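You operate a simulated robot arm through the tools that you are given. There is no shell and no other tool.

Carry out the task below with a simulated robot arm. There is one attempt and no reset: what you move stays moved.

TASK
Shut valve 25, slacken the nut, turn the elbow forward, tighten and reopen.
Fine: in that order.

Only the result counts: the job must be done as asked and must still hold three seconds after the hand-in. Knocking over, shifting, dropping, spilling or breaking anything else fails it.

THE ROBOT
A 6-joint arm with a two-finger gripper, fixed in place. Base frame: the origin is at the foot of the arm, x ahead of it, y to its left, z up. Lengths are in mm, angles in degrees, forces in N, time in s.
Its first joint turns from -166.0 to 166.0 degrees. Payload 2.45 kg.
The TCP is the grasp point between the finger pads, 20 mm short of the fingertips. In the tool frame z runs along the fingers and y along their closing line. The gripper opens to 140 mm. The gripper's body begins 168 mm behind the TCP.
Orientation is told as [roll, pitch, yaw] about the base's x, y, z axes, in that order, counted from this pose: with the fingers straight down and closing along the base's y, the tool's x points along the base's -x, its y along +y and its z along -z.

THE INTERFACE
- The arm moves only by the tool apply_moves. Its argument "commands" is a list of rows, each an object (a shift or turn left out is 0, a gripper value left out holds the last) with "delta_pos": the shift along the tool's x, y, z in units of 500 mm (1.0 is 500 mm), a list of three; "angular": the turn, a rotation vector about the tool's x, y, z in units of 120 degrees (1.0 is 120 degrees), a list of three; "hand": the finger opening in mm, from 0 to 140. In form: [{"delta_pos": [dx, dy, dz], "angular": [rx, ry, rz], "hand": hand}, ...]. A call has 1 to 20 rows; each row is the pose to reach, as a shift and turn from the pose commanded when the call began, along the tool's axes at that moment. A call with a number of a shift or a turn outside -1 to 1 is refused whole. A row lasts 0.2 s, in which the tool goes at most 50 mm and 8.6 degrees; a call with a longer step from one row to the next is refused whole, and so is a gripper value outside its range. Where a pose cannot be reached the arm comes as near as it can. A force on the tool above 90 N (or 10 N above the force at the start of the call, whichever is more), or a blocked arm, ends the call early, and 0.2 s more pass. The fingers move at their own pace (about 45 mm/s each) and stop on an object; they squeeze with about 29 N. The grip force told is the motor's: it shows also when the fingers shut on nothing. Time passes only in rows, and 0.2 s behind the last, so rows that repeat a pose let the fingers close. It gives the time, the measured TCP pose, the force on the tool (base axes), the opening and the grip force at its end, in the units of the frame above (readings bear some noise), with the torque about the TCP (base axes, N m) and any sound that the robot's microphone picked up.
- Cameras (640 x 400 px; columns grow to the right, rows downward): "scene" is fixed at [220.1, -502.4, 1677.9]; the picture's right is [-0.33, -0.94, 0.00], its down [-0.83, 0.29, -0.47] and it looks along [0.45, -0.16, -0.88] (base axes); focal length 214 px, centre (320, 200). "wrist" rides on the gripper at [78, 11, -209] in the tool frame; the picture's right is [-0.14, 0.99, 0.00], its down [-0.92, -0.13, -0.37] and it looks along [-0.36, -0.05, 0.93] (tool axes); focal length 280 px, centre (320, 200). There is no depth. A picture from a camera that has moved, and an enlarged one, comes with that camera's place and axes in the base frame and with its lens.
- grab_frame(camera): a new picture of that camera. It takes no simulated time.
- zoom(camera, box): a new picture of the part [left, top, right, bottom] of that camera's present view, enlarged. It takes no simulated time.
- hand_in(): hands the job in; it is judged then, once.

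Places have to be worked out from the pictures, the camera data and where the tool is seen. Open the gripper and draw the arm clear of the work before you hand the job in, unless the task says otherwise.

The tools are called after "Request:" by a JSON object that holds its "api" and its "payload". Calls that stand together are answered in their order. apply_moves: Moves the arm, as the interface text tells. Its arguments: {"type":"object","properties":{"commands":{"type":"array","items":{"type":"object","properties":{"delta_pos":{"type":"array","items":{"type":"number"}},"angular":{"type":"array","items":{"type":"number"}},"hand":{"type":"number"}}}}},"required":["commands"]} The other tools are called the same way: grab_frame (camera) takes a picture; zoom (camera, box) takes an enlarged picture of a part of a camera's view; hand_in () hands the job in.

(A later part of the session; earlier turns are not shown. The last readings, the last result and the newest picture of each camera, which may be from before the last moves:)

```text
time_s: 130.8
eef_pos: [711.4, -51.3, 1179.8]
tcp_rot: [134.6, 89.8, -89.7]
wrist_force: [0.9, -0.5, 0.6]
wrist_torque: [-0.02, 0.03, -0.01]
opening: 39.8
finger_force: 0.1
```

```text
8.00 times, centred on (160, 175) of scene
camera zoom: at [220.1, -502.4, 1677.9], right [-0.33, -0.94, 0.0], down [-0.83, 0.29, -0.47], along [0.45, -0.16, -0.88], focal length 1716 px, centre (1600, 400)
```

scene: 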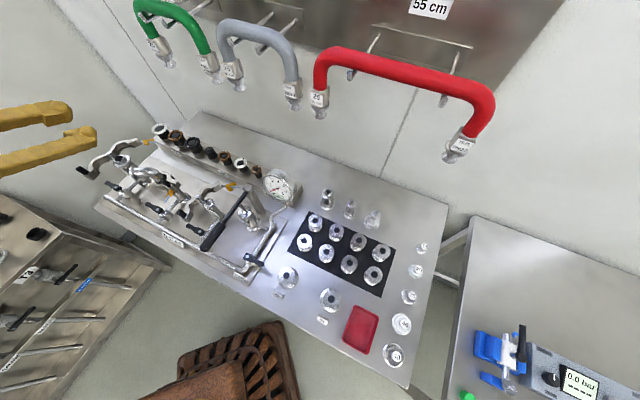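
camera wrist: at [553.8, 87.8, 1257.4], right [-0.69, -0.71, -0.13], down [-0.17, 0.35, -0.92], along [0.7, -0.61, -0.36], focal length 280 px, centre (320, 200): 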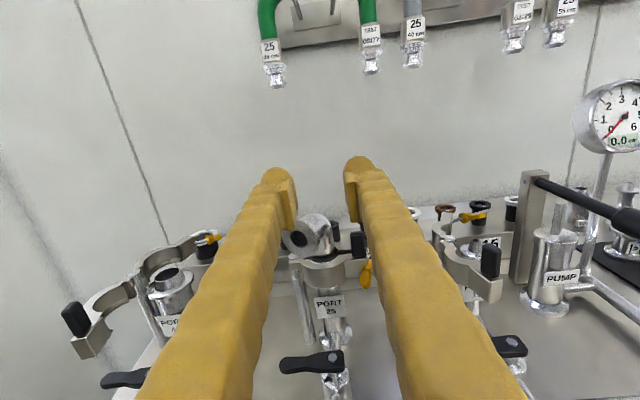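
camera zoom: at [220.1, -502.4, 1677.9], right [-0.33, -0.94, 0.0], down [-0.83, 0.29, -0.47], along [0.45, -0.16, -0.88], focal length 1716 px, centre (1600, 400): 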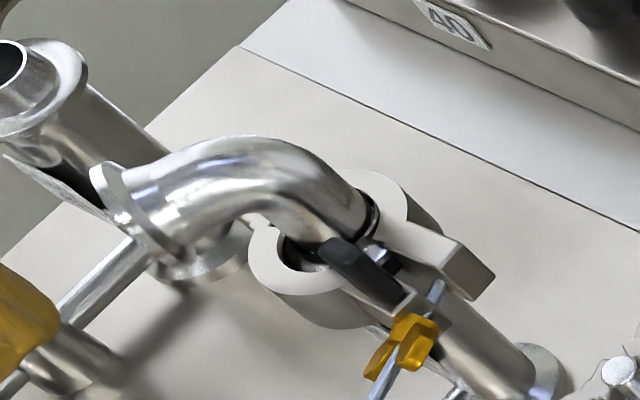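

The hand is clear at z = 1180. I go to the overhead view again to judge the seating of the elbow and the jaws.

Request:
{"api": "apply_moves", "payload": {"commands": [{"delta_pos": [0.013, 0.003, 0], "angular": [0, -0.0625, 0], "hand": 140}, {"delta_pos": [0.027, 0.005, 0], "angular": [0, -0.125, 0], "hand": 140}, {"delta_pos": [0.04, 0.008, 0], "angular": [0, -0.1875, 0], "hand": 140}, {"delta_pos": [0.053, 0.01, 0], "angular": [0, -0.25, 0], "hand": 140}, {"delta_pos": [0.067, 0.013, 0], "angular": [0, -0.3125, 0], "hand": 140}, {"delta_pos": [0.08, 0.015, 0], "angular": [0, -0.375, 0], "hand": 140}, {"delta_pos": [0.093, 0.018, 0], "angular": [0, -0.4375, 0], "hand": 140}, {"delta_pos": [0.107, 0.02, 0], "angular": [0, -0.5, 0], "hand": 140}, {"delta_pos": [0.12, 0.022, 0], "angular": [0, -0.5625, 0], "hand": 140}, {"delta_pos": [0.133, 0.025, 0], "angular": [0, -0.625, 0], "hand": 140}, {"delta_pos": [0.147, 0.028, 0], "angular": [0, -0.6875, 0], "hand": 140}, {"delta_pos": [0.16, 0.03, 0], "angular": [0, -0.75, 0], "hand": 140}, {"delta_pos": [0.16, 0.03, 0], "angular": [0, -0.75, 0], "hand": 140}]}}

Request:
{"api": "grab_frame", "payload": {"camera": "wrist"}}

Request:
{"api": "zoom", "payload": {"camera": "wrist", "box": [230, 20, 390, 140]}}

```text
time_s: 133.6
eef_pos: [698.2, -62.8, 1258.1]
tcp_rot: [0.0, 0.1, 135.7]
wrist_force: [0.6, -0.1, -0.7]
wrist_torque: [0.01, 0.02, 0.02]
opening: 140.2
finger_force: 0.1
```

```text
taken
camera wrist: at [748.0, -124.0, 1468.1], right [-0.79, -0.61, 0.0], down [-0.57, 0.74, 0.37], along [-0.23, 0.29, -0.93], focal length 280 px, centre (320, 200)
```

wrist: 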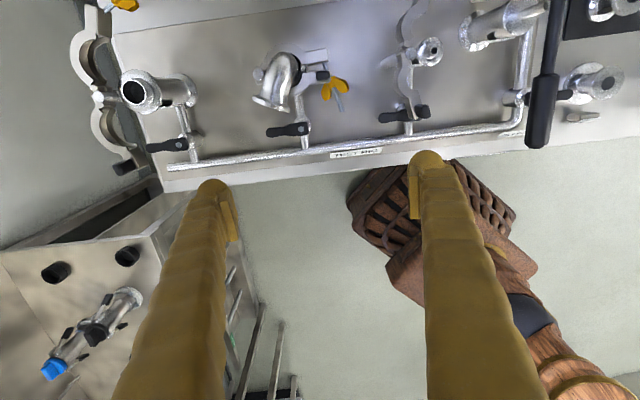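

```text
3.33 times, centred on (310, 80) of wrist
camera zoom: at [748.0, -124.0, 1468.1], right [-0.79, -0.61, 0.0], down [-0.57, 0.74, 0.37], along [-0.23, 0.29, -0.93], focal length 935 px, centre (353, 600)
```

zoom: 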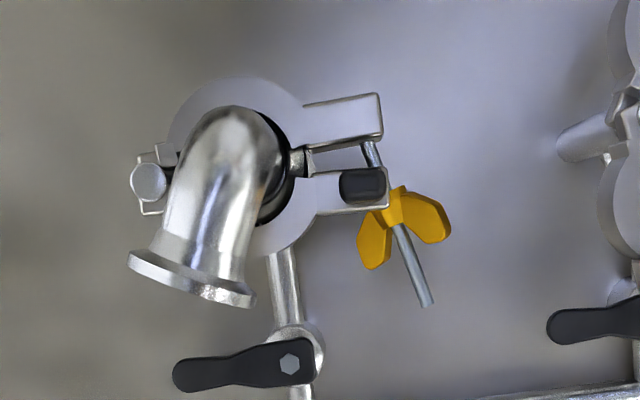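

The jaws are ~12 mm open at the lugs, bolt ~13° out, elbow upright at ~65°. I'll squeeze the jaws first (as before), swing the bolt in, then set the elbow, then tighten. I move over the lugs with yaw 45.

Request:
{"api": "apply_moves", "payload": {"commands": [{"delta_pos": [0.018, 0.002, 0], "angular": [0, 0, 0.063], "hand": 100}, {"delta_pos": [0.036, 0.004, 0], "angular": [0, 0, 0.126], "hand": 100}, {"delta_pos": [0.054, 0.007, 0], "angular": [0, 0, 0.189], "hand": 100}, {"delta_pos": [0.072, 0.009, 0], "angular": [0, 0, 0.252], "hand": 100}, {"delta_pos": [0.09, 0.011, 0], "angular": [0, 0, 0.315], "hand": 100}, {"delta_pos": [0.108, 0.013, 0], "angular": [0, 0, 0.378], "hand": 100}, {"delta_pos": [0.126, 0.016, 0.01], "angular": [0, 0, 0.441], "hand": 100}, {"delta_pos": [0.144, 0.018, 0.02], "angular": [0, 0, 0.504], "hand": 100}, {"delta_pos": [0.162, 0.02, 0.03], "angular": [0, 0, 0.567], "hand": 100}, {"delta_pos": [0.18, 0.022, 0.04], "angular": [0, 0, 0.63], "hand": 100}, {"delta_pos": [0.198, 0.024, 0.047], "angular": [0, 0, 0.693], "hand": 100}, {"delta_pos": [0.2152, 0.0266, 0.054], "angular": [0, 0, 0.756], "hand": 100}, {"delta_pos": [0.2152, 0.0266, 0.054], "angular": [0, 0, 0.756], "hand": 100}]}}

Request:
{"api": "zoom", "payload": {"camera": "wrist", "box": [240, 110, 400, 230]}}

```text
time_s: 136.4
eef_pos: [768.3, -146.7, 1232.6]
tcp_rot: [-0.2, 0.0, 44.9]
wrist_force: [0.6, 0.0, -0.4]
wrist_torque: [0.0, -0.01, 0.02]
opening: 100.0
finger_force: 0.0
```

```text
3.33 times, centred on (320, 170) of wrist
camera zoom: at [704.6, -193.6, 1442.3], right [-0.6, 0.8, 0.0], down [0.74, 0.56, 0.37], along [0.3, 0.22, -0.93], focal length 935 px, centre (320, 300)
```

zoom: 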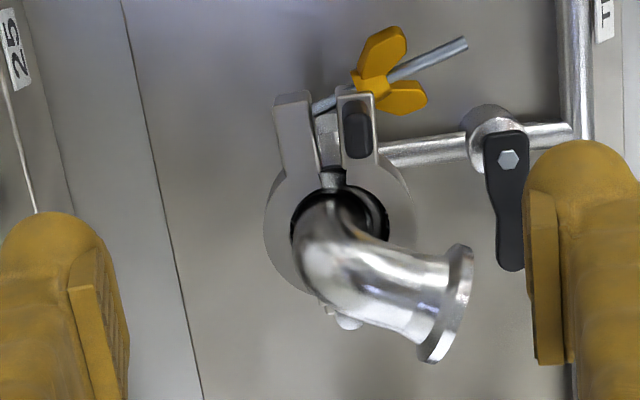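

The nut's wings now spread sideways near the lug, so I'll first nudge the bolt further out with the front finger before squeezing. I descend with 112 mm opening at t ≈ 441.

Request:
{"api": "apply_moves", "payload": {"commands": [{"delta_pos": [-0.003, 0.004, 0.05], "hand": 112}, {"delta_pos": [-0.003, 0.004, 0.1], "hand": 112}, {"delta_pos": [-0.003, 0.004, 0.17], "hand": 112}, {"delta_pos": [-0.003, 0.004, 0.24], "hand": 112}, {"delta_pos": [-0.003, 0.004, 0.3], "hand": 112}, {"delta_pos": [-0.003, 0.004, 0.347], "hand": 112}, {"delta_pos": [-0.003, 0.004, 0.347], "hand": 112}]}}

Request:
{"api": "zoom", "payload": {"camera": "wrist", "box": [230, 100, 430, 260]}}

```text
time_s: 138.0
eef_pos: [766.9, -146.9, 1059.5]
tcp_rot: [-0.2, 0.1, 45.0]
wrist_force: [0.3, -0.1, -0.4]
wrist_torque: [0.0, -0.01, -0.03]
opening: 112.2
finger_force: 0.0
```

```text
2.50 times, centred on (330, 180) of wrist
camera zoom: at [704.3, -191.9, 1269.2], right [-0.6, 0.8, 0.0], down [0.74, 0.56, 0.37], along [0.29, 0.22, -0.93], focal length 701 px, centre (295, 250)
```

zoom: 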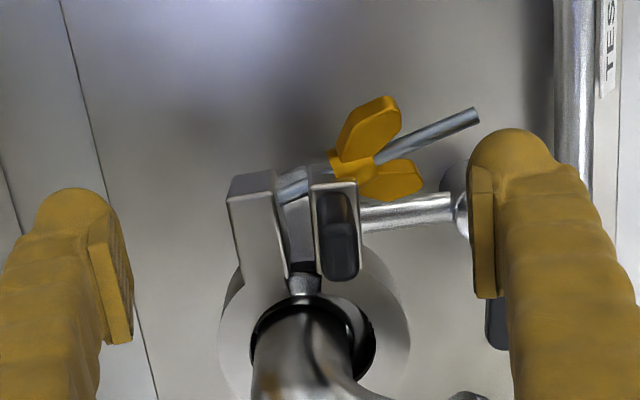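

Clear view: the bolt tip is just left of the front finger. I narrow to 96 mm and move 26 mm toward -t so the front finger pushes the bolt outward.

Request:
{"api": "apply_moves", "payload": {"commands": [{"hand": 96}, {"hand": 96}, {"delta_pos": [0.014, 0, 0], "hand": 96}, {"delta_pos": [0.028, 0, 0], "hand": 96}, {"delta_pos": [0.042, 0, 0], "hand": 96}, {"delta_pos": [0.054, 0, 0], "hand": 96}, {"delta_pos": [0.054, 0, 0], "hand": 96}]}}

Request:
{"api": "zoom", "payload": {"camera": "wrist", "box": [230, 100, 430, 260]}}

```text
time_s: 139.6
eef_pos: [747.6, -163.5, 1060.1]
tcp_rot: [-0.2, 0.1, 44.9]
wrist_force: [0.6, 0.2, -0.1]
wrist_torque: [0.04, 0.0, 0.01]
opening: 95.9
finger_force: 0.1
```

```text
2.50 times, centred on (330, 180) of wrist
camera zoom: at [685.1, -210.2, 1269.6], right [-0.6, 0.8, 0.0], down [0.74, 0.56, 0.37], along [0.29, 0.22, -0.93], focal length 701 px, centre (295, 250)
```

zoom: 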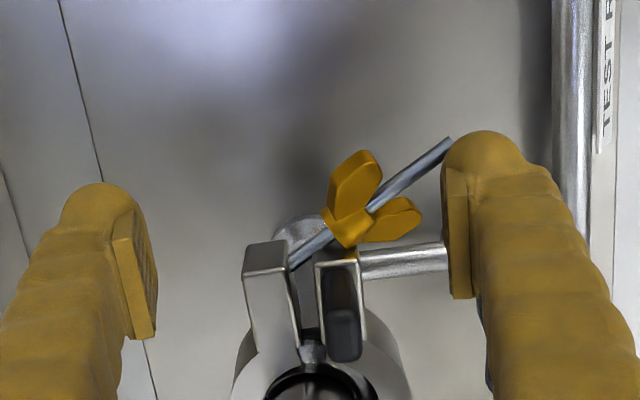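

The bolt has moved out to ~30°. I narrow slightly and push another 10 mm to bring it to ~40°.

Request:
{"api": "apply_moves", "payload": {"commands": [{"hand": 88}, {"delta_pos": [0.008, 0, 0], "hand": 88}, {"delta_pos": [0.016, 0, 0], "hand": 84}, {"delta_pos": [0.024, 0, 0], "hand": 84}, {"delta_pos": [0.024, 0, 0], "hand": 84}]}}

Request:
{"api": "zoom", "payload": {"camera": "wrist", "box": [230, 100, 430, 260]}}

```text
time_s: 140.8
eef_pos: [739.5, -172.8, 1059.7]
tcp_rot: [-0.3, 0.1, 44.9]
wrist_force: [-0.6, -0.7, -0.2]
wrist_torque: [-0.02, -0.01, 0.01]
opening: 84.2
finger_force: 0.0
```

```text
2.50 times, centred on (330, 180) of wrist
camera zoom: at [676.9, -218.6, 1269.1], right [-0.6, 0.8, 0.0], down [0.74, 0.56, 0.37], along [0.29, 0.22, -0.93], focal length 701 px, centre (295, 250)
```

zoom: 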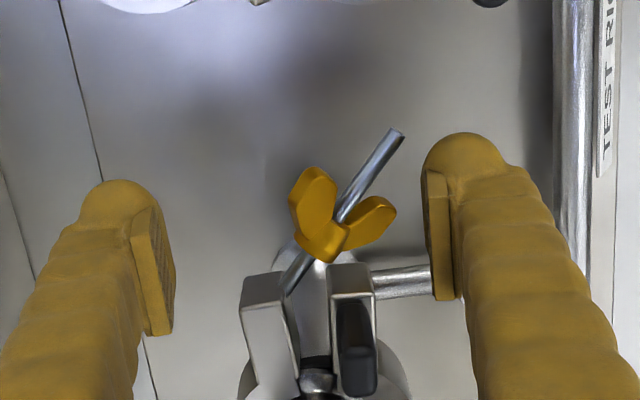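

The bolt now stands ~46° out, clear of the lug. I go back to t = 437 and squeeze the jaws together in steps.

Request:
{"api": "apply_moves", "payload": {"commands": [{"delta_pos": [-0.018, 0, 0], "hand": 84}, {"delta_pos": [-0.036, 0, 0], "hand": 84}, {"delta_pos": [-0.054, 0, 0], "hand": 84}, {"delta_pos": [-0.072, 0, 0], "hand": 84}, {"delta_pos": [-0.074, 0.002, 0], "hand": 70}, {"delta_pos": [-0.074, 0.002, 0], "hand": 60}]}}

Request:
{"api": "apply_moves", "payload": {"commands": [{"hand": 50}, {"hand": 46}, {"hand": 42}, {"hand": 38}, {"hand": 34}, {"hand": 30}]}}

Request:
{"api": "zoom", "payload": {"camera": "wrist", "box": [230, 100, 430, 260]}}

```text
time_s: 142.2
eef_pos: [766.2, -144.8, 1058.2]
tcp_rot: [-0.3, 0.1, 45.1]
wrist_force: [-0.4, -0.4, -0.4]
wrist_torque: [0.0, 0.0, 0.0]
opening: 60.2
finger_force: 0.0
```

```text
time_s: 143.6
eef_pos: [766.4, -146.1, 1058.7]
tcp_rot: [-0.1, 0.1, 45.1]
wrist_force: [0.9, -2.2, -0.8]
wrist_torque: [0.0, 0.02, -0.01]
opening: 34.7
finger_force: 3.6
```

```text
2.50 times, centred on (330, 180) of wrist
camera zoom: at [702.8, -192.6, 1268.4], right [-0.6, 0.8, 0.0], down [0.74, 0.56, 0.37], along [0.29, 0.22, -0.93], focal length 701 px, centre (295, 250)
```

zoom: 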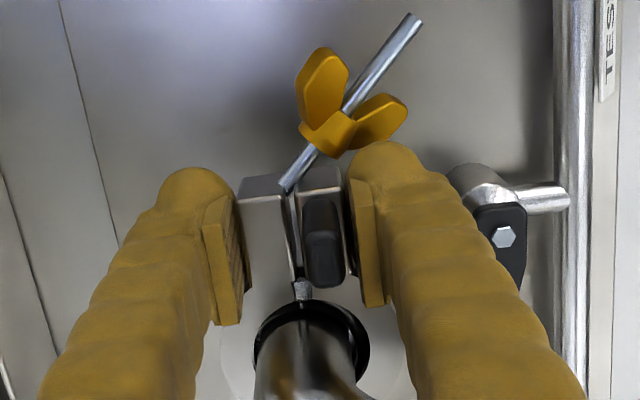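

The jaws are closed again (34.7 mm). I apply the full squeeze, then release carefully.

Request:
{"api": "apply_moves", "payload": {"commands": [{"hand": 10}, {"hand": 10}, {"delta_pos": [0, 0.002, 0], "hand": 10}, {"delta_pos": [0, 0.002, 0], "hand": 10}]}}

Request:
{"api": "apply_moves", "payload": {"commands": [{"hand": 33}, {"hand": 38}, {"hand": 50}, {"hand": 70}, {"hand": 80}, {"delta_pos": [0, 0, -0.05], "hand": 80}, {"delta_pos": [0, 0, -0.12], "hand": 80}, {"delta_pos": [0, 0, -0.2], "hand": 60}, {"delta_pos": [0, 0, -0.2], "hand": 20}]}}

Request:
{"api": "zoom", "payload": {"camera": "wrist", "box": [230, 100, 430, 260]}}

```text
time_s: 144.6
eef_pos: [764.5, -146.2, 1059.2]
tcp_rot: [-0.2, 0.1, 45.0]
wrist_force: [18.1, -13.1, -6.3]
wrist_torque: [-0.12, -0.18, -0.02]
opening: 34.0
finger_force: 17.7
```

```text
time_s: 146.6
eef_pos: [763.6, -146.2, 1161.1]
tcp_rot: [-0.1, 0.1, 45.0]
wrist_force: [-1.0, 0.0, 0.7]
wrist_torque: [0.0, -0.01, 0.02]
opening: 28.8
finger_force: 0.1
```

```text
2.50 times, centred on (330, 180) of wrist
camera zoom: at [701.4, -191.7, 1370.8], right [-0.6, 0.8, 0.0], down [0.74, 0.56, 0.37], along [0.29, 0.22, -0.93], focal length 701 px, centre (295, 250)
```

zoom: 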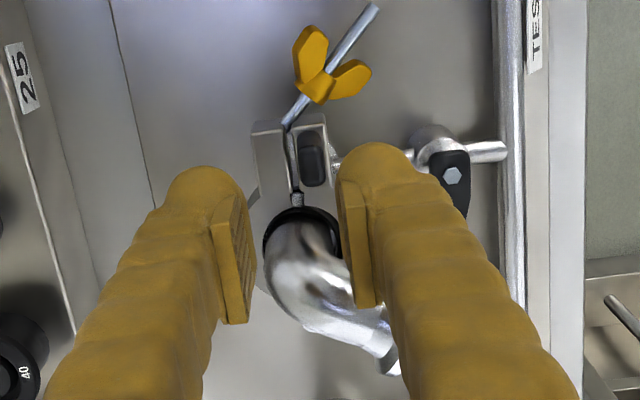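

Jaws stay shut and the bolt is ~46° out, as the first time. I repeat the swing-in: closed fingers, yaw 135, over to the bolt's outer side.

Request:
{"api": "apply_moves", "payload": {"commands": [{"delta_pos": [0.012, 0.002, 0], "angular": [0, 0, -0.0625], "hand": 0}, {"delta_pos": [0.025, 0.003, 0], "angular": [0, 0, -0.125], "hand": 0}, {"delta_pos": [0.037, 0.005, 0], "angular": [0, 0, -0.1875], "hand": 0}, {"delta_pos": [0.05, 0.006, 0], "angular": [0, 0, -0.25], "hand": 0}, {"delta_pos": [0.062, 0.008, 0], "angular": [0, 0, -0.3125], "hand": 0}, {"delta_pos": [0.075, 0.009, 0], "angular": [0, 0, -0.375], "hand": 0}, {"delta_pos": [0.087, 0.011, 0], "angular": [0, 0, -0.4375], "hand": 0}, {"delta_pos": [0.099, 0.012, 0], "angular": [0, 0, -0.5], "hand": 0}, {"delta_pos": [0.112, 0.014, 0], "angular": [0, 0, -0.5625], "hand": 0}, {"delta_pos": [0.124, 0.016, 0], "angular": [0, 0, -0.625], "hand": 0}, {"delta_pos": [0.137, 0.017, 0], "angular": [0, 0, -0.6875], "hand": 0}, {"delta_pos": [0.149, 0.0187, 0.004], "angular": [0, 0, -0.75], "hand": 0}, {"delta_pos": [0.149, 0.0187, 0.004], "angular": [0, 0, -0.75], "hand": 0}]}}

Request:
{"api": "zoom", "payload": {"camera": "wrist", "box": [200, 60, 380, 200]}}

```text
time_s: 149.4
eef_pos: [704.2, -191.2, 1157.9]
tcp_rot: [0.1, 0.2, 135.1]
wrist_force: [0.3, -0.2, -0.5]
wrist_torque: [-0.02, 0.0, 0.01]
opening: 0.1
finger_force: 28.7
```

```text
2.86 times, centred on (290, 130) of wrist
camera zoom: at [752.3, -252.1, 1367.4], right [-0.8, -0.6, 0.0], down [-0.56, 0.74, 0.37], along [-0.22, 0.29, -0.93], focal length 801 px, centre (406, 400)
```

zoom: 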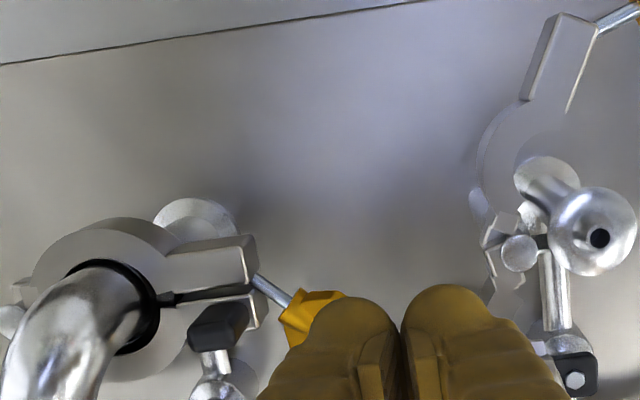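

The hand is outside the bolt with ~10 mm clearance to the nut's wing. I lower to z ≈ 1040 and push diagonally in small steps.

Request:
{"api": "apply_moves", "payload": {"commands": [{"delta_pos": [0, 0, 0.06], "hand": 0}, {"delta_pos": [0, 0, 0.12], "hand": 0}, {"delta_pos": [0, 0, 0.18], "hand": 0}, {"delta_pos": [0, 0, 0.236], "hand": 0}, {"delta_pos": [0, 0, 0.236], "hand": 0}]}}

Request:
{"api": "apply_moves", "payload": {"commands": [{"delta_pos": [-0.0115, -0.0109, 0], "hand": 0}, {"delta_pos": [-0.0229, -0.0218, 0], "hand": 0}, {"delta_pos": [-0.0344, -0.0328, 0], "hand": 0}, {"delta_pos": [-0.0344, -0.0328, 0], "hand": 0}]}}

Request:
{"api": "zoom", "payload": {"camera": "wrist", "box": [200, 80, 400, 240]}}

Request:
{"api": "zoom", "payload": {"camera": "scene", "box": [130, 160, 190, 210]}}

```text
time_s: 150.6
eef_pos: [703.7, -191.7, 1039.6]
tcp_rot: [0.2, 0.2, 135.0]
wrist_force: [0.0, 0.6, 0.1]
wrist_torque: [-0.03, 0.02, -0.01]
opening: 0.0
finger_force: 28.9
```

```text
time_s: 151.6
eef_pos: [703.7, -168.0, 1039.2]
tcp_rot: [0.1, 0.2, 135.0]
wrist_force: [-0.4, -0.1, -0.1]
wrist_torque: [0.01, -0.04, 0.01]
opening: 0.2
finger_force: 29.7
```

```text
2.50 times, centred on (300, 160) of wrist
camera zoom: at [751.7, -229.3, 1248.4], right [-0.8, -0.6, 0.0], down [-0.56, 0.74, 0.37], along [-0.22, 0.29, -0.93], focal length 701 px, centre (370, 300)
```

zoom: 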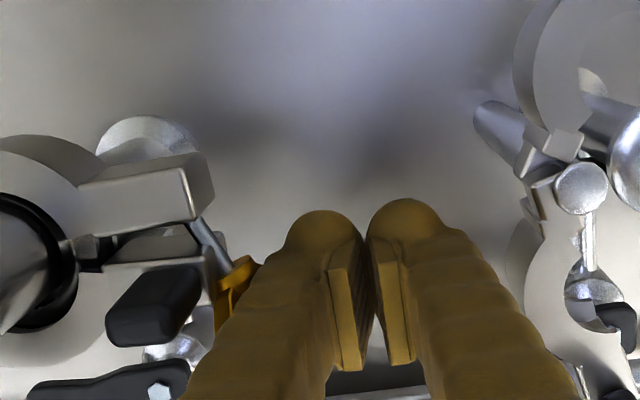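

```text
8.00 times, centred on (160, 185) of scene
camera zoom: at [220.1, -502.4, 1677.9], right [-0.33, -0.94, 0.0], down [-0.83, 0.29, -0.47], along [0.45, -0.16, -0.88], focal length 1716 px, centre (1600, 320)
```

zoom: 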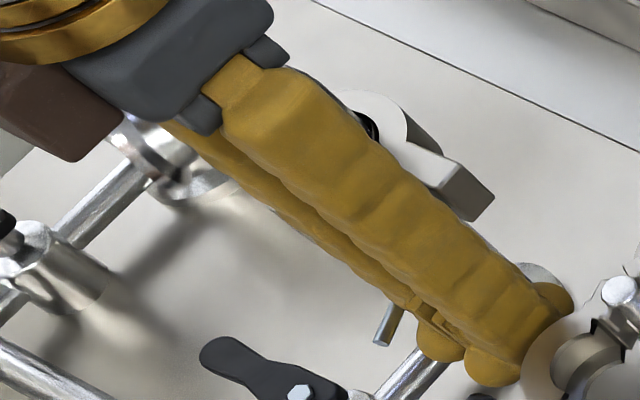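

The bolt has moved in part-way. I zoom in on the lugs and nut to see how they meet.

Request:
{"api": "zoom", "payload": {"camera": "wrist", "box": [200, 120, 300, 200]}}

```text
5.00 times, centred on (250, 160) of wrist
camera zoom: at [751.7, -229.3, 1248.4], right [-0.8, -0.6, 0.0], down [-0.56, 0.74, 0.37], along [-0.22, 0.29, -0.93], focal length 1402 px, centre (670, 400)
```

zoom: 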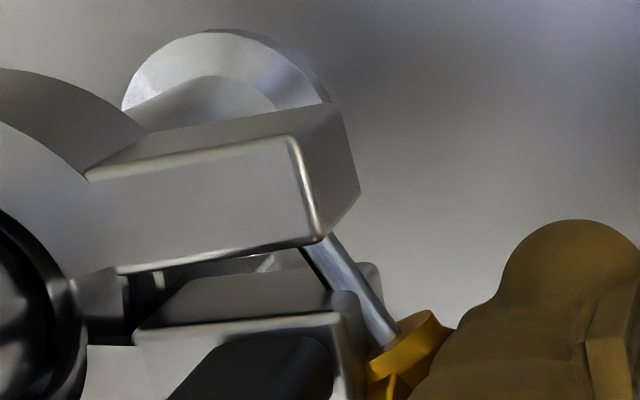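

The stud is at the slot's mouth and the nut beside the lug's outer corner. I push on by another 20% of the path.

Request:
{"api": "apply_moves", "payload": {"commands": [{"delta_pos": [-0.0115, -0.0109, 0], "hand": 0}, {"delta_pos": [-0.0229, -0.0218, 0], "hand": 0}, {"delta_pos": [-0.0229, -0.0218, 0], "hand": 0}]}}

Request:
{"api": "zoom", "payload": {"camera": "wrist", "box": [200, 100, 320, 200]}}

Request:
{"api": "zoom", "payload": {"camera": "scene", "box": [130, 160, 190, 210]}}

```text
time_s: 152.4
eef_pos: [705.0, -152.7, 1040.1]
tcp_rot: [0.1, 0.2, 135.0]
wrist_force: [0.2, 0.1, -0.2]
wrist_torque: [0.0, 0.0, -0.05]
opening: 0.0
finger_force: 29.0
```

```text
4.00 times, centred on (260, 150) of wrist
camera zoom: at [751.8, -214.1, 1248.9], right [-0.8, -0.6, 0.0], down [-0.56, 0.74, 0.37], along [-0.22, 0.29, -0.93], focal length 1122 px, centre (560, 400)
```

zoom: 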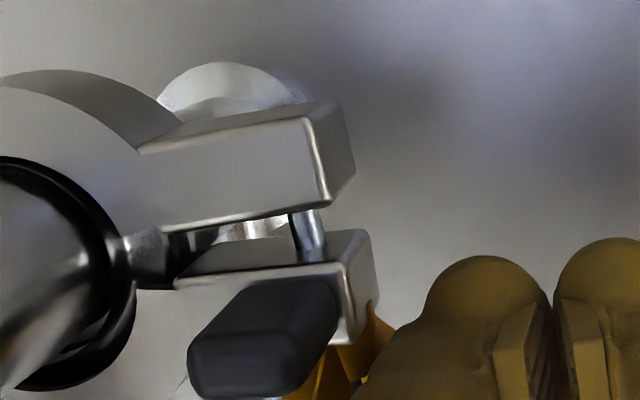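

```text
8.00 times, centred on (160, 185) of scene
camera zoom: at [220.1, -502.4, 1677.9], right [-0.33, -0.94, 0.0], down [-0.83, 0.29, -0.47], along [0.45, -0.16, -0.88], focal length 1716 px, centre (1600, 320)
```

zoom: 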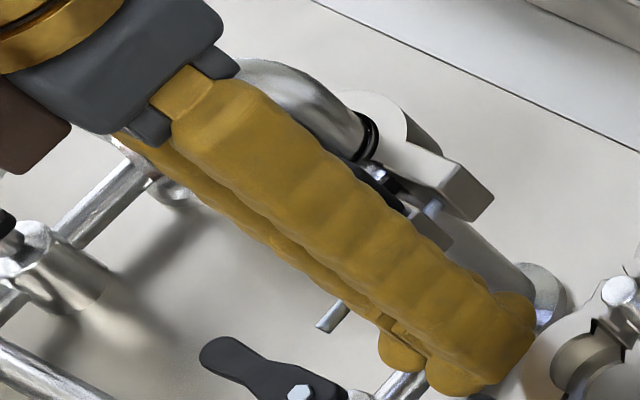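

The bolt is in the slot with the nut in front of the lug. I push a little further to bring it fully square, then back off.

Request:
{"api": "apply_moves", "payload": {"commands": [{"delta_pos": [-0.0115, -0.0109, 0], "hand": 0}, {"delta_pos": [-0.0229, -0.0218, 0], "hand": 0}, {"delta_pos": [-0.0229, -0.0218, 0], "hand": 0}]}}

Request:
{"api": "zoom", "payload": {"camera": "wrist", "box": [200, 100, 320, 200]}}

Request:
{"api": "apply_moves", "payload": {"commands": [{"delta_pos": [0, 0.03, 0], "hand": 0}, {"delta_pos": [0, 0.06, 0], "hand": 0}, {"delta_pos": [0, 0.07, -0.08], "hand": 0}, {"delta_pos": [0, 0.07, -0.16], "hand": 0}, {"delta_pos": [0, 0.07, -0.24], "hand": 0}, {"delta_pos": [0, 0.07, -0.32], "hand": 60}, {"delta_pos": [0, 0.07, -0.32], "hand": 60}]}}

Request:
{"api": "zoom", "payload": {"camera": "wrist", "box": [180, 90, 320, 200]}}

Request:
{"api": "zoom", "payload": {"camera": "scene", "box": [130, 160, 190, 210]}}

```text
time_s: 153.2
eef_pos: [701.8, -135.5, 1038.5]
tcp_rot: [0.1, 0.2, 134.9]
wrist_force: [-0.3, -1.1, -1.2]
wrist_torque: [-0.05, 0.02, -0.04]
opening: 0.0
finger_force: 28.8
```

```text
4.00 times, centred on (260, 150) of wrist
camera zoom: at [750.5, -197.9, 1248.5], right [-0.8, -0.6, 0.0], down [-0.56, 0.74, 0.37], along [-0.22, 0.29, -0.93], focal length 1122 px, centre (560, 400)
```

zoom: 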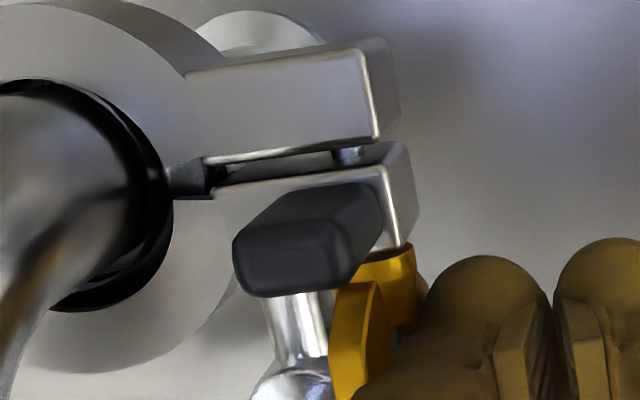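

```text
time_s: 154.8
eef_pos: [677.8, -161.8, 1199.4]
tcp_rot: [0.1, 0.1, 135.0]
wrist_force: [0.2, 0.1, -0.3]
wrist_torque: [0.01, -0.03, -0.03]
opening: 51.6
finger_force: 0.1
```

```text
3.64 times, centred on (250, 145) of wrist
camera zoom: at [726.5, -222.9, 1409.0], right [-0.8, -0.6, 0.0], down [-0.56, 0.74, 0.37], along [-0.22, 0.29, -0.93], focal length 1020 px, centre (574, 400)
```

zoom: 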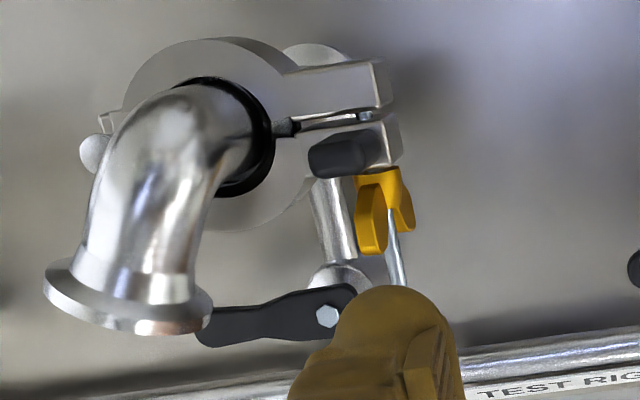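

```text
8.00 times, centred on (160, 185) of scene
camera zoom: at [220.1, -502.4, 1677.9], right [-0.33, -0.94, 0.0], down [-0.83, 0.29, -0.47], along [0.45, -0.16, -0.88], focal length 1716 px, centre (1600, 320)
```

zoom: 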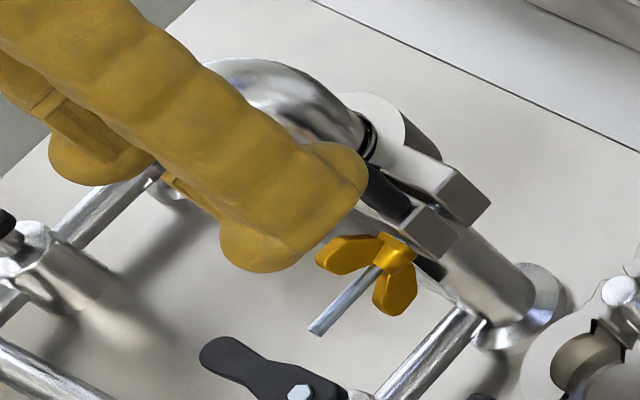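

The bolt is square in its slot and the jaws nearly closed. Now the elbow: I move over it at yaw ~110 to swing it the last ~25° to the front.

Request:
{"api": "apply_moves", "payload": {"commands": [{"delta_pos": [0.01, -0.04, -0.06], "angular": [0, 0, 0.04], "hand": 60}, {"delta_pos": [0.023, -0.1, -0.122], "angular": [0, 0, 0.08], "hand": 60}, {"delta_pos": [0.037, -0.16, -0.122], "angular": [0, 0, 0.125], "hand": 60}, {"delta_pos": [0.05, -0.21, -0.122], "angular": [0, 0, 0.167], "hand": 60}, {"delta_pos": [0.0664, -0.2512, -0.122], "angular": [0, 0, 0.2083], "hand": 60}, {"delta_pos": [0.0664, -0.2512, -0.122], "angular": [0, 0, 0.2083], "hand": 60}]}}

Request:
{"api": "grab_frame", "payload": {"camera": "wrist"}}

Request:
{"api": "zoom", "payload": {"camera": "wrist", "box": [230, 90, 410, 230]}}

```text
time_s: 156.2
eef_pos: [790.3, -95.4, 1260.7]
tcp_rot: [0.0, 0.2, 109.9]
wrist_force: [0.1, 0.7, 0.5]
wrist_torque: [-0.02, 0.02, -0.03]
opening: 59.8
finger_force: 0.1
```

```text
taken
camera wrist: at [807.0, -171.3, 1469.7], right [-0.98, -0.21, 0.0], down [-0.19, 0.91, 0.37], along [-0.08, 0.36, -0.93], focal length 280 px, centre (320, 200)
```

wrist: 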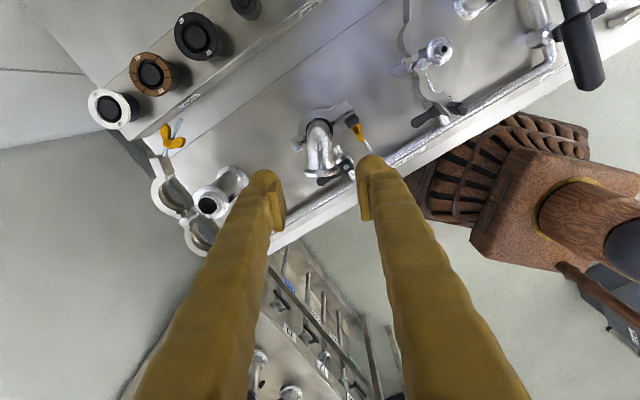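

```text
2.86 times, centred on (320, 160) of wrist
camera zoom: at [807.0, -171.3, 1469.7], right [-0.98, -0.21, 0.0], down [-0.19, 0.91, 0.37], along [-0.08, 0.36, -0.93], focal length 801 px, centre (320, 314)
```

zoom: 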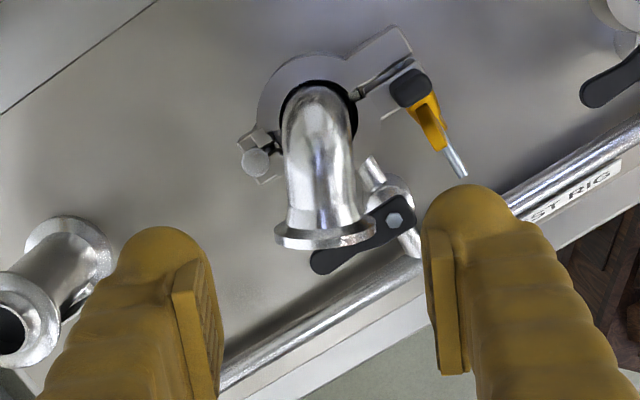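

The elbow leg is centred under the fingers. I descend, close the cage to 35 mm and check.

Request:
{"api": "apply_moves", "payload": {"commands": [{"delta_pos": [0, 0, 0.06], "hand": 60}, {"delta_pos": [0, 0, 0.12], "hand": 60}, {"delta_pos": [0, 0, 0.18], "hand": 60}, {"delta_pos": [0, 0, 0.24], "hand": 60}, {"delta_pos": [0, 0, 0.2874], "hand": 60}, {"delta_pos": [0, 0, 0.2874], "hand": 44}, {"delta_pos": [0, 0, 0.2874], "hand": 44}]}}

Request:
{"api": "zoom", "payload": {"camera": "wrist", "box": [230, 100, 410, 250]}}

```text
time_s: 157.8
eef_pos: [792.1, -94.5, 1116.3]
tcp_rot: [0.0, 0.3, 110.0]
wrist_force: [-0.6, -0.4, -0.5]
wrist_torque: [0.04, 0.0, 0.04]
opening: 43.9
finger_force: 0.1
```

```text
2.67 times, centred on (320, 175) of wrist
camera zoom: at [808.8, -170.4, 1325.9], right [-0.98, -0.21, 0.0], down [-0.19, 0.91, 0.37], along [-0.08, 0.36, -0.93], focal length 748 px, centre (320, 267)
```

zoom: 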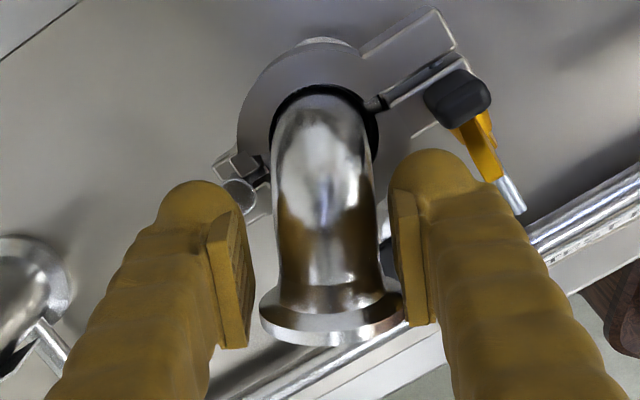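

I shift 3 mm to centre on the leg, narrow to 35 mm and swing it about the port axis by 30° to reach (slightly pass) the front heading.

Request:
{"api": "apply_moves", "payload": {"commands": [{"delta_pos": [0, 0.006, 0], "hand": 38}, {"delta_pos": [0, 0.006, 0], "hand": 35}, {"delta_pos": [0, 0.006, 0], "hand": 35}]}}

Request:
{"api": "apply_moves", "payload": {"commands": [{"delta_pos": [0.00022, 0.00418, 0], "angular": [0, 0, -0.05], "hand": 35}, {"delta_pos": [0.00087, 0.00832, 0], "angular": [0, 0, -0.1], "hand": 35}, {"delta_pos": [0.00196, 0.01236, 0], "angular": [0, 0, -0.15], "hand": 35}, {"delta_pos": [0.00346, 0.01627, 0], "angular": [0, 0, -0.2], "hand": 35}, {"delta_pos": [0.00437, 0.01816, 0], "angular": [0, 0, -0.225], "hand": 35}, {"delta_pos": [0.00437, 0.01816, 0], "angular": [0, 0, -0.225], "hand": 33}, {"delta_pos": [0.00437, 0.01816, 0], "angular": [0, 0, -0.225], "hand": 32}, {"delta_pos": [0.00437, 0.01816, 0], "angular": [0, 0, -0.225], "hand": 31.5}]}}

Request:
{"api": "zoom", "payload": {"camera": "wrist", "box": [230, 100, 410, 250]}}

```text
time_s: 158.6
eef_pos: [788.7, -96.5, 1117.1]
tcp_rot: [0.0, 0.2, 110.0]
wrist_force: [0.3, -0.9, -0.5]
wrist_torque: [0.01, 0.03, -0.02]
opening: 35.0
finger_force: 0.5
```

```text
time_s: 160.4
eef_pos: [781.6, -101.6, 1115.7]
tcp_rot: [0.1, 0.1, 137.1]
wrist_force: [-0.6, 0.4, -0.6]
wrist_torque: [0.01, 0.0, 0.0]
opening: 32.4
finger_force: 1.0
```

```text
2.67 times, centred on (320, 175) of wrist
camera zoom: at [830.5, -162.0, 1326.0], right [-0.78, -0.63, 0.0], down [-0.59, 0.72, 0.37], along [-0.23, 0.28, -0.93], focal length 748 px, centre (320, 267)
```

zoom: 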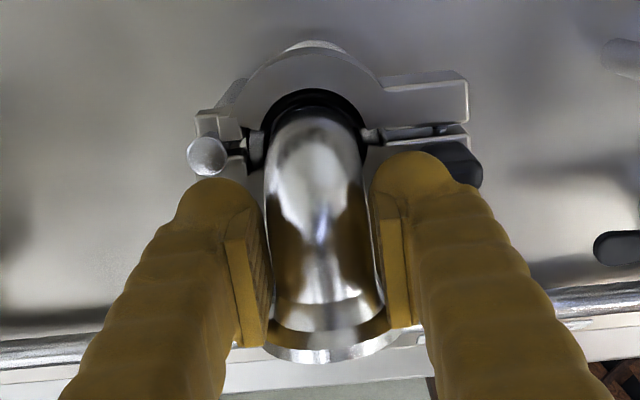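

The elbow is aligned to the front (heading ~137° vs 135° ideal). I release to 37 mm, rise and look.

Request:
{"api": "apply_moves", "payload": {"commands": [{"hand": 37}, {"hand": 37}, {"delta_pos": [0, 0, -0.05], "hand": 37}, {"delta_pos": [0, 0, -0.13], "hand": 37}, {"delta_pos": [0, 0, -0.21], "hand": 37}, {"delta_pos": [0, 0, -0.29], "hand": 80}, {"delta_pos": [0, 0, -0.29], "hand": 140}, {"delta_pos": [0, 0, -0.29], "hand": 140}, {"delta_pos": [0, 0, -0.29], "hand": 140}]}}

Request:
{"api": "zoom", "payload": {"camera": "wrist", "box": [250, 90, 410, 210]}}

Request:
{"api": "zoom", "payload": {"camera": "scene", "box": [130, 155, 190, 205]}}

```text
time_s: 162.4
eef_pos: [782.7, -102.7, 1261.7]
tcp_rot: [0.1, 0.2, 137.0]
wrist_force: [0.0, 0.2, 0.6]
wrist_torque: [0.01, 0.0, 0.0]
opening: 124.0
finger_force: 0.1
```

```text
3.33 times, centred on (330, 150) of wrist
camera zoom: at [831.9, -162.0, 1470.1], right [-0.78, -0.63, 0.0], down [-0.59, 0.72, 0.37], along [-0.23, 0.28, -0.93], focal length 935 px, centre (287, 367)
```

zoom: 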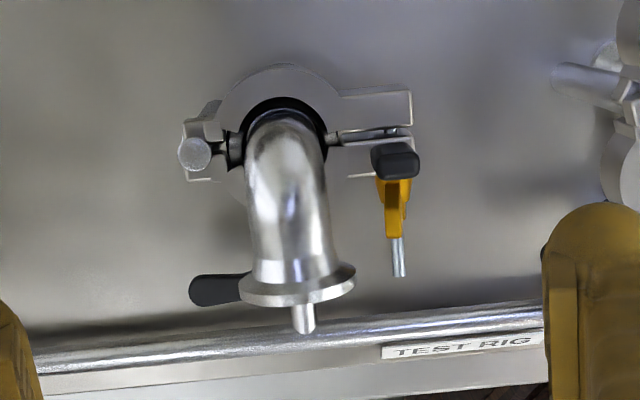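

```text
8.00 times, centred on (160, 180) of scene
camera zoom: at [220.1, -502.4, 1677.9], right [-0.33, -0.94, 0.0], down [-0.83, 0.29, -0.47], along [0.45, -0.16, -0.88], focal length 1716 px, centre (1600, 360)
```

zoom: 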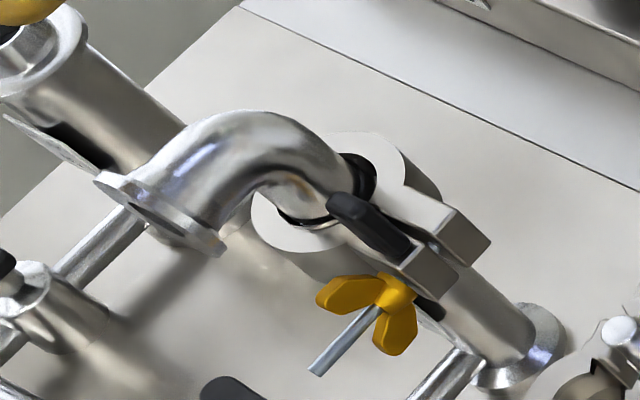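

Everything is in place: elbow to the front, bolt in the slot, small lug gap. I square the yaw, pitch the hand horizontal in front of the nut (t ≈ 432.5), as I did before.

Request:
{"api": "apply_moves", "payload": {"commands": [{"angular": [0, 0, 0.0167], "hand": 60}, {"angular": [0, 0, 0.0167], "hand": 40}]}}

Request:
{"api": "apply_moves", "payload": {"commands": [{"delta_pos": [-0.04, 0.008, -0.02], "angular": [0, 0.0625, 0], "hand": 30}, {"delta_pos": [-0.08, 0.016, -0.04], "angular": [0, 0.125, 0], "hand": 30}, {"delta_pos": [-0.12, 0.025, -0.04], "angular": [0, 0.1875, 0], "hand": 30}, {"delta_pos": [-0.15, 0.033, -0.03], "angular": [0, 0.25, 0], "hand": 30}, {"delta_pos": [-0.17, 0.042, -0.02], "angular": [0, 0.3125, 0], "hand": 30}, {"delta_pos": [-0.18, 0.05, 0.0], "angular": [0, 0.375, 0], "hand": 30}, {"delta_pos": [-0.186, 0.06, 0.02], "angular": [0, 0.4375, 0], "hand": 30}, {"delta_pos": [-0.19, 0.07, 0.05], "angular": [0, 0.5, 0], "hand": 30}, {"delta_pos": [-0.193, 0.08, 0.09], "angular": [0, 0.5625, 0], "hand": 30}, {"delta_pos": [-0.195, 0.09, 0.13], "angular": [0, 0.625, 0], "hand": 30}, {"delta_pos": [-0.195, 0.094, 0.17], "angular": [0, 0.6875, 0], "hand": 30}, {"delta_pos": [-0.195, 0.097, 0.22], "angular": [0, 0.75, 0], "hand": 30}, {"delta_pos": [-0.195, 0.097, 0.22], "angular": [0, 0.75, 0], "hand": 30}]}}

Request:
{"api": "zoom", "payload": {"camera": "wrist", "box": [240, 170, 400, 290]}}

```text
time_s: 163.0
eef_pos: [781.7, -101.5, 1260.1]
tcp_rot: [0.1, 0.2, 135.0]
wrist_force: [0.1, -0.3, 0.0]
wrist_torque: [0.01, -0.01, 0.02]
opening: 73.1
finger_force: 0.0
```

```text
time_s: 165.8
eef_pos: [678.3, -67.9, 1150.7]
tcp_rot: [162.3, 89.7, -62.6]
wrist_force: [0.0, 1.1, -0.5]
wrist_torque: [0.02, -0.01, 0.0]
opening: 29.9
finger_force: 0.0
```

```text
3.33 times, centred on (320, 230) of wrist
camera zoom: at [522.8, 73.9, 1228.5], right [-0.7, -0.7, -0.14], down [-0.17, 0.35, -0.92], along [0.69, -0.62, -0.36], focal length 935 px, centre (320, 100)
```

zoom: 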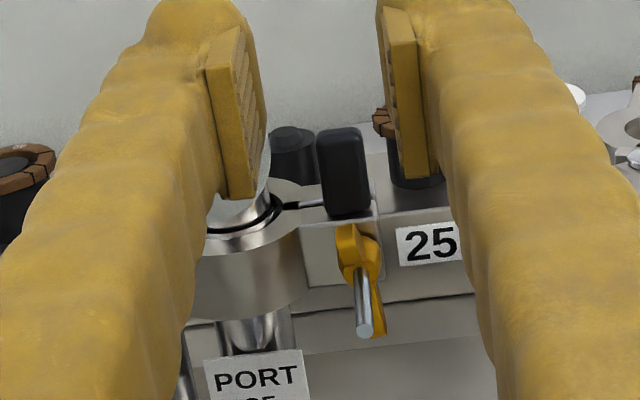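

The wings lean ~22° from vertical. I advance, lower onto the stud axis and turn the wrist -20° to match the wings.

Request:
{"api": "apply_moves", "payload": {"commands": [{"delta_pos": [-0.02, 0, 0.017], "hand": 30}, {"delta_pos": [-0.07, 0, 0.034], "hand": 30}, {"delta_pos": [-0.13, 0, 0.034], "hand": 30}, {"delta_pos": [-0.18, 0, 0.034], "hand": 30}, {"delta_pos": [-0.2104, -0.0018, 0.034], "hand": 30}, {"delta_pos": [-0.2104, -0.0018, 0.034], "hand": 30}]}}

Request:
{"api": "apply_moves", "payload": {"commands": [{"angular": [0, 0, -0.06], "hand": 30}, {"angular": [0, 0, -0.12], "hand": 30}, {"angular": [0, 0, -0.1667], "hand": 30}, {"angular": [0, 0, -0.1667], "hand": 30}]}}

Request:
{"api": "zoom", "payload": {"camera": "wrist", "box": [250, 120, 390, 240]}}

```text
time_s: 167.2
eef_pos: [690.2, -80.2, 1046.8]
tcp_rot: [145.9, 89.8, -79.1]
wrist_force: [-0.7, 0.6, 1.0]
wrist_torque: [0.03, -0.01, 0.01]
opening: 30.0
finger_force: 0.2
```

```text
time_s: 168.2
eef_pos: [690.9, -78.1, 1046.8]
tcp_rot: [90.5, 69.9, -134.4]
wrist_force: [0.6, -0.5, 0.2]
wrist_torque: [0.0, -0.01, 0.03]
opening: 30.2
finger_force: 0.0
```

```text
3.33 times, centred on (320, 180) of wrist
camera zoom: at [554.6, 81.8, 1123.1], right [-0.69, -0.69, 0.21], down [-0.4, 0.12, -0.91], along [0.6, -0.71, -0.36], focal length 935 px, centre (320, 267)
```

zoom: 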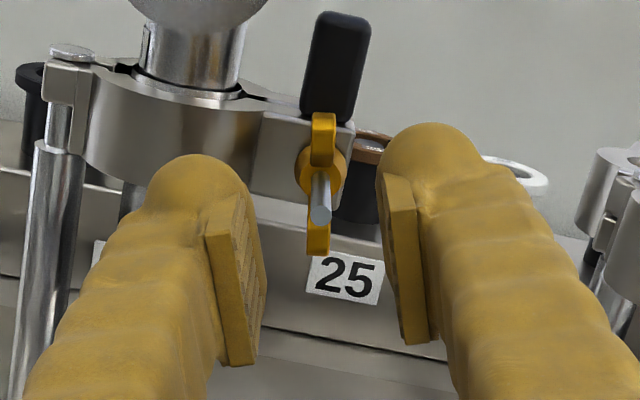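

The wings are exactly parallel to the pads and the stud tip is on the tool axis. I slide in and grip.

Request:
{"api": "apply_moves", "payload": {"commands": [{"delta_pos": [0, 0, 0.03], "hand": 27}, {"delta_pos": [0, 0, 0.06], "hand": 27}, {"delta_pos": [0, 0, 0.085], "hand": 27}, {"delta_pos": [0, 0, 0.096], "hand": 27}, {"delta_pos": [0, 0, 0.096], "hand": 27}]}}

Request:
{"api": "apply_moves", "payload": {"commands": [{"hand": 0}, {"hand": 0}, {"hand": 0}, {"hand": 0}]}}

Request:
{"api": "zoom", "payload": {"camera": "wrist", "box": [250, 120, 390, 240]}}

```text
time_s: 169.4
eef_pos: [724.0, -112.4, 1046.1]
tcp_rot: [90.5, 69.9, -134.5]
wrist_force: [0.1, -1.2, 0.4]
wrist_torque: [0.0, -0.01, -0.01]
opening: 26.9
finger_force: 0.0
```

```text
time_s: 170.4
eef_pos: [723.8, -112.9, 1047.2]
tcp_rot: [90.6, 69.9, -134.5]
wrist_force: [1.5, 0.1, -2.2]
wrist_torque: [0.06, 0.02, 0.01]
opening: 5.8
finger_force: 34.8
```

```text
3.33 times, centred on (320, 180) of wrist
camera zoom: at [587.9, 47.2, 1123.3], right [-0.69, -0.69, 0.21], down [-0.4, 0.12, -0.91], along [0.6, -0.71, -0.36], focal length 935 px, centre (320, 267)
```

zoom: 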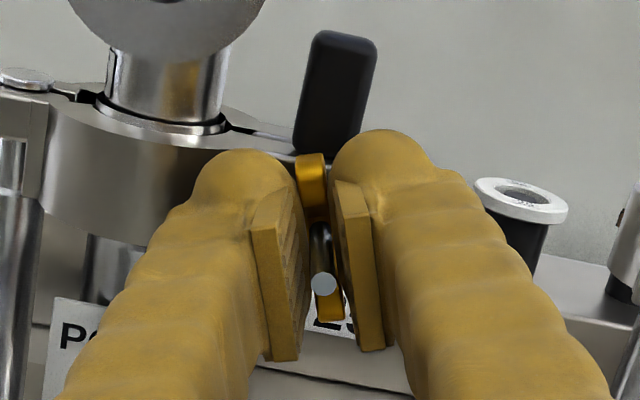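

Gripped cleanly with hardly any side load. I tighten by 96° first.

Request:
{"api": "apply_moves", "payload": {"commands": [{"angular": [0, 0, 0.0667], "hand": 0}, {"angular": [0, 0, 0.1333], "hand": 0}, {"angular": [0, 0, 0.2], "hand": 0}, {"angular": [0, 0, 0.2667], "hand": 0}, {"angular": [0, 0, 0.3333], "hand": 0}, {"angular": [0, 0, 0.4], "hand": 0}, {"angular": [0, 0, 0.4667], "hand": 0}, {"angular": [0, 0, 0.5333], "hand": 0}, {"angular": [0, 0, 0.6], "hand": 0}, {"angular": [0, 0, 0.6667], "hand": 0}, {"angular": [0, 0, 0.7333], "hand": 0}, {"angular": [0, 0, 0.8], "hand": 0}, {"angular": [0, 0, 0.8], "hand": 0}]}}

Request:
{"api": "zoom", "payload": {"camera": "wrist", "box": [250, 120, 390, 240]}}

Request:
{"api": "zoom", "payload": {"camera": "scene", "box": [130, 160, 190, 210]}}

```text
time_s: 173.2
eef_pos: [724.0, -112.3, 1044.6]
tcp_rot: [-90.0, 14.1, 45.0]
wrist_force: [-29.9, -19.8, -29.5]
wrist_torque: [0.16, 0.21, -0.41]
opening: 6.4
finger_force: 34.5
```

```text
3.33 times, centred on (320, 180) of wrist
camera zoom: at [520.8, -19.7, 1053.4], right [-0.08, -0.08, -0.99], down [0.39, 0.91, -0.1], along [0.92, -0.4, -0.04], focal length 935 px, centre (320, 267)
```

zoom: 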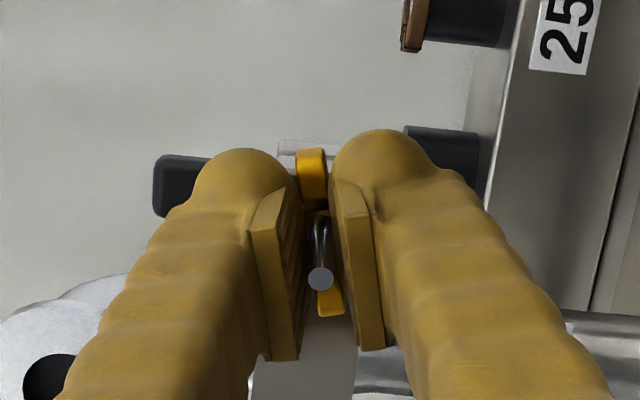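

```text
8.00 times, centred on (160, 185) of scene
camera zoom: at [220.1, -502.4, 1677.9], right [-0.33, -0.94, 0.0], down [-0.83, 0.29, -0.47], along [0.45, -0.16, -0.88], focal length 1716 px, centre (1600, 320)
```

zoom: 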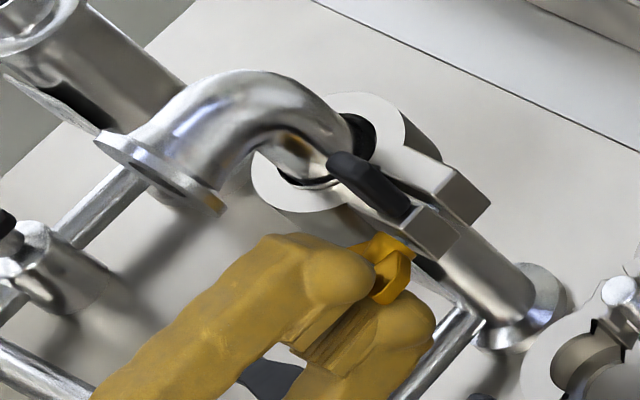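

Lug gap is closed in the scene view. I shift ~1 mm to relieve the side load and tighten a further 88°, staying well short of the wrist limit.

Request:
{"api": "apply_moves", "payload": {"commands": [{"delta_pos": [0.0016, 0.002, 0], "angular": [0, 0, 0], "hand": 0}, {"delta_pos": [0.0016, 0.002, 0], "angular": [0, 0, 0.0667], "hand": 0}, {"delta_pos": [0.0016, 0.002, 0], "angular": [0, 0, 0.1333], "hand": 0}, {"delta_pos": [0.0016, 0.002, 0], "angular": [0, 0, 0.2], "hand": 0}, {"delta_pos": [0.0016, 0.002, 0], "angular": [0, 0, 0.2667], "hand": 0}, {"delta_pos": [0.0016, 0.002, 0], "angular": [0, 0, 0.3333], "hand": 0}, {"delta_pos": [0.0016, 0.002, 0], "angular": [0, 0, 0.4], "hand": 0}, {"delta_pos": [0.0016, 0.002, 0], "angular": [0, 0, 0.4667], "hand": 0}, {"delta_pos": [0.0016, 0.002, 0], "angular": [0, 0, 0.5333], "hand": 0}, {"delta_pos": [0.0016, 0.002, 0], "angular": [0, 0, 0.6], "hand": 0}, {"delta_pos": [0.0016, 0.002, 0], "angular": [0, 0, 0.6667], "hand": 0}, {"delta_pos": [0.0016, 0.002, 0], "angular": [0, 0, 0.7333], "hand": 0}, {"delta_pos": [0.0016, 0.002, 0], "angular": [0, 0, 0.7333], "hand": 0}]}}

Request:
{"api": "zoom", "payload": {"camera": "wrist", "box": [250, 120, 390, 240]}}

Request:
{"api": "zoom", "payload": {"camera": "scene", "box": [130, 160, 190, 210]}}

```text
time_s: 176.0
eef_pos: [723.4, -113.6, 1046.9]
tcp_rot: [-91.4, -74.0, 46.3]
wrist_force: [-2.3, -2.7, 26.0]
wrist_torque: [0.21, 0.23, -0.23]
opening: 6.2
finger_force: 34.5
```

```text
3.33 times, centred on (320, 180) of wrist
camera zoom: at [569.0, 26.7, 967.6], right [0.7, 0.7, -0.14], down [-0.17, 0.36, 0.92], along [0.69, -0.62, 0.37], focal length 935 px, centre (320, 267)
```

zoom: 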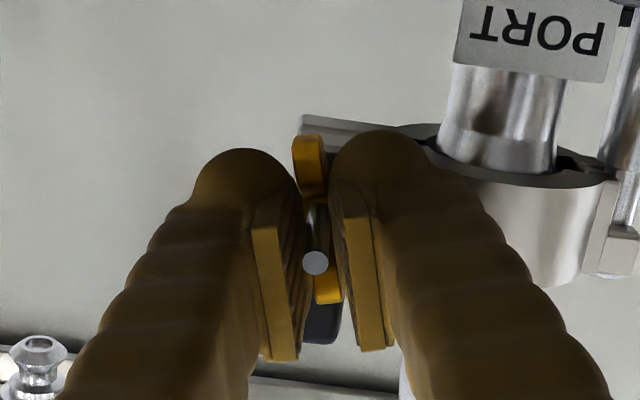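

```text
8.00 times, centred on (160, 185) of scene
camera zoom: at [220.1, -502.4, 1677.9], right [-0.33, -0.94, 0.0], down [-0.83, 0.29, -0.47], along [0.45, -0.16, -0.88], focal length 1716 px, centre (1600, 320)
```

zoom: 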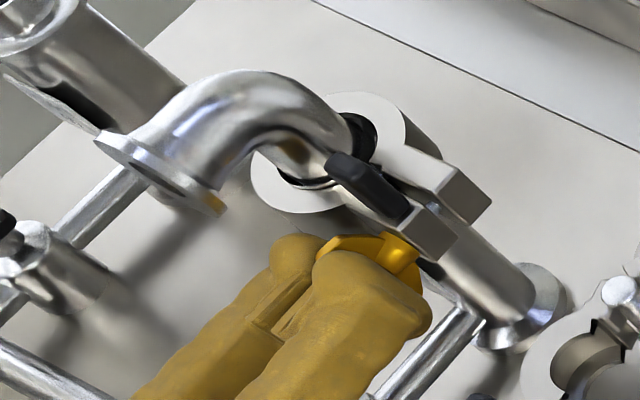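

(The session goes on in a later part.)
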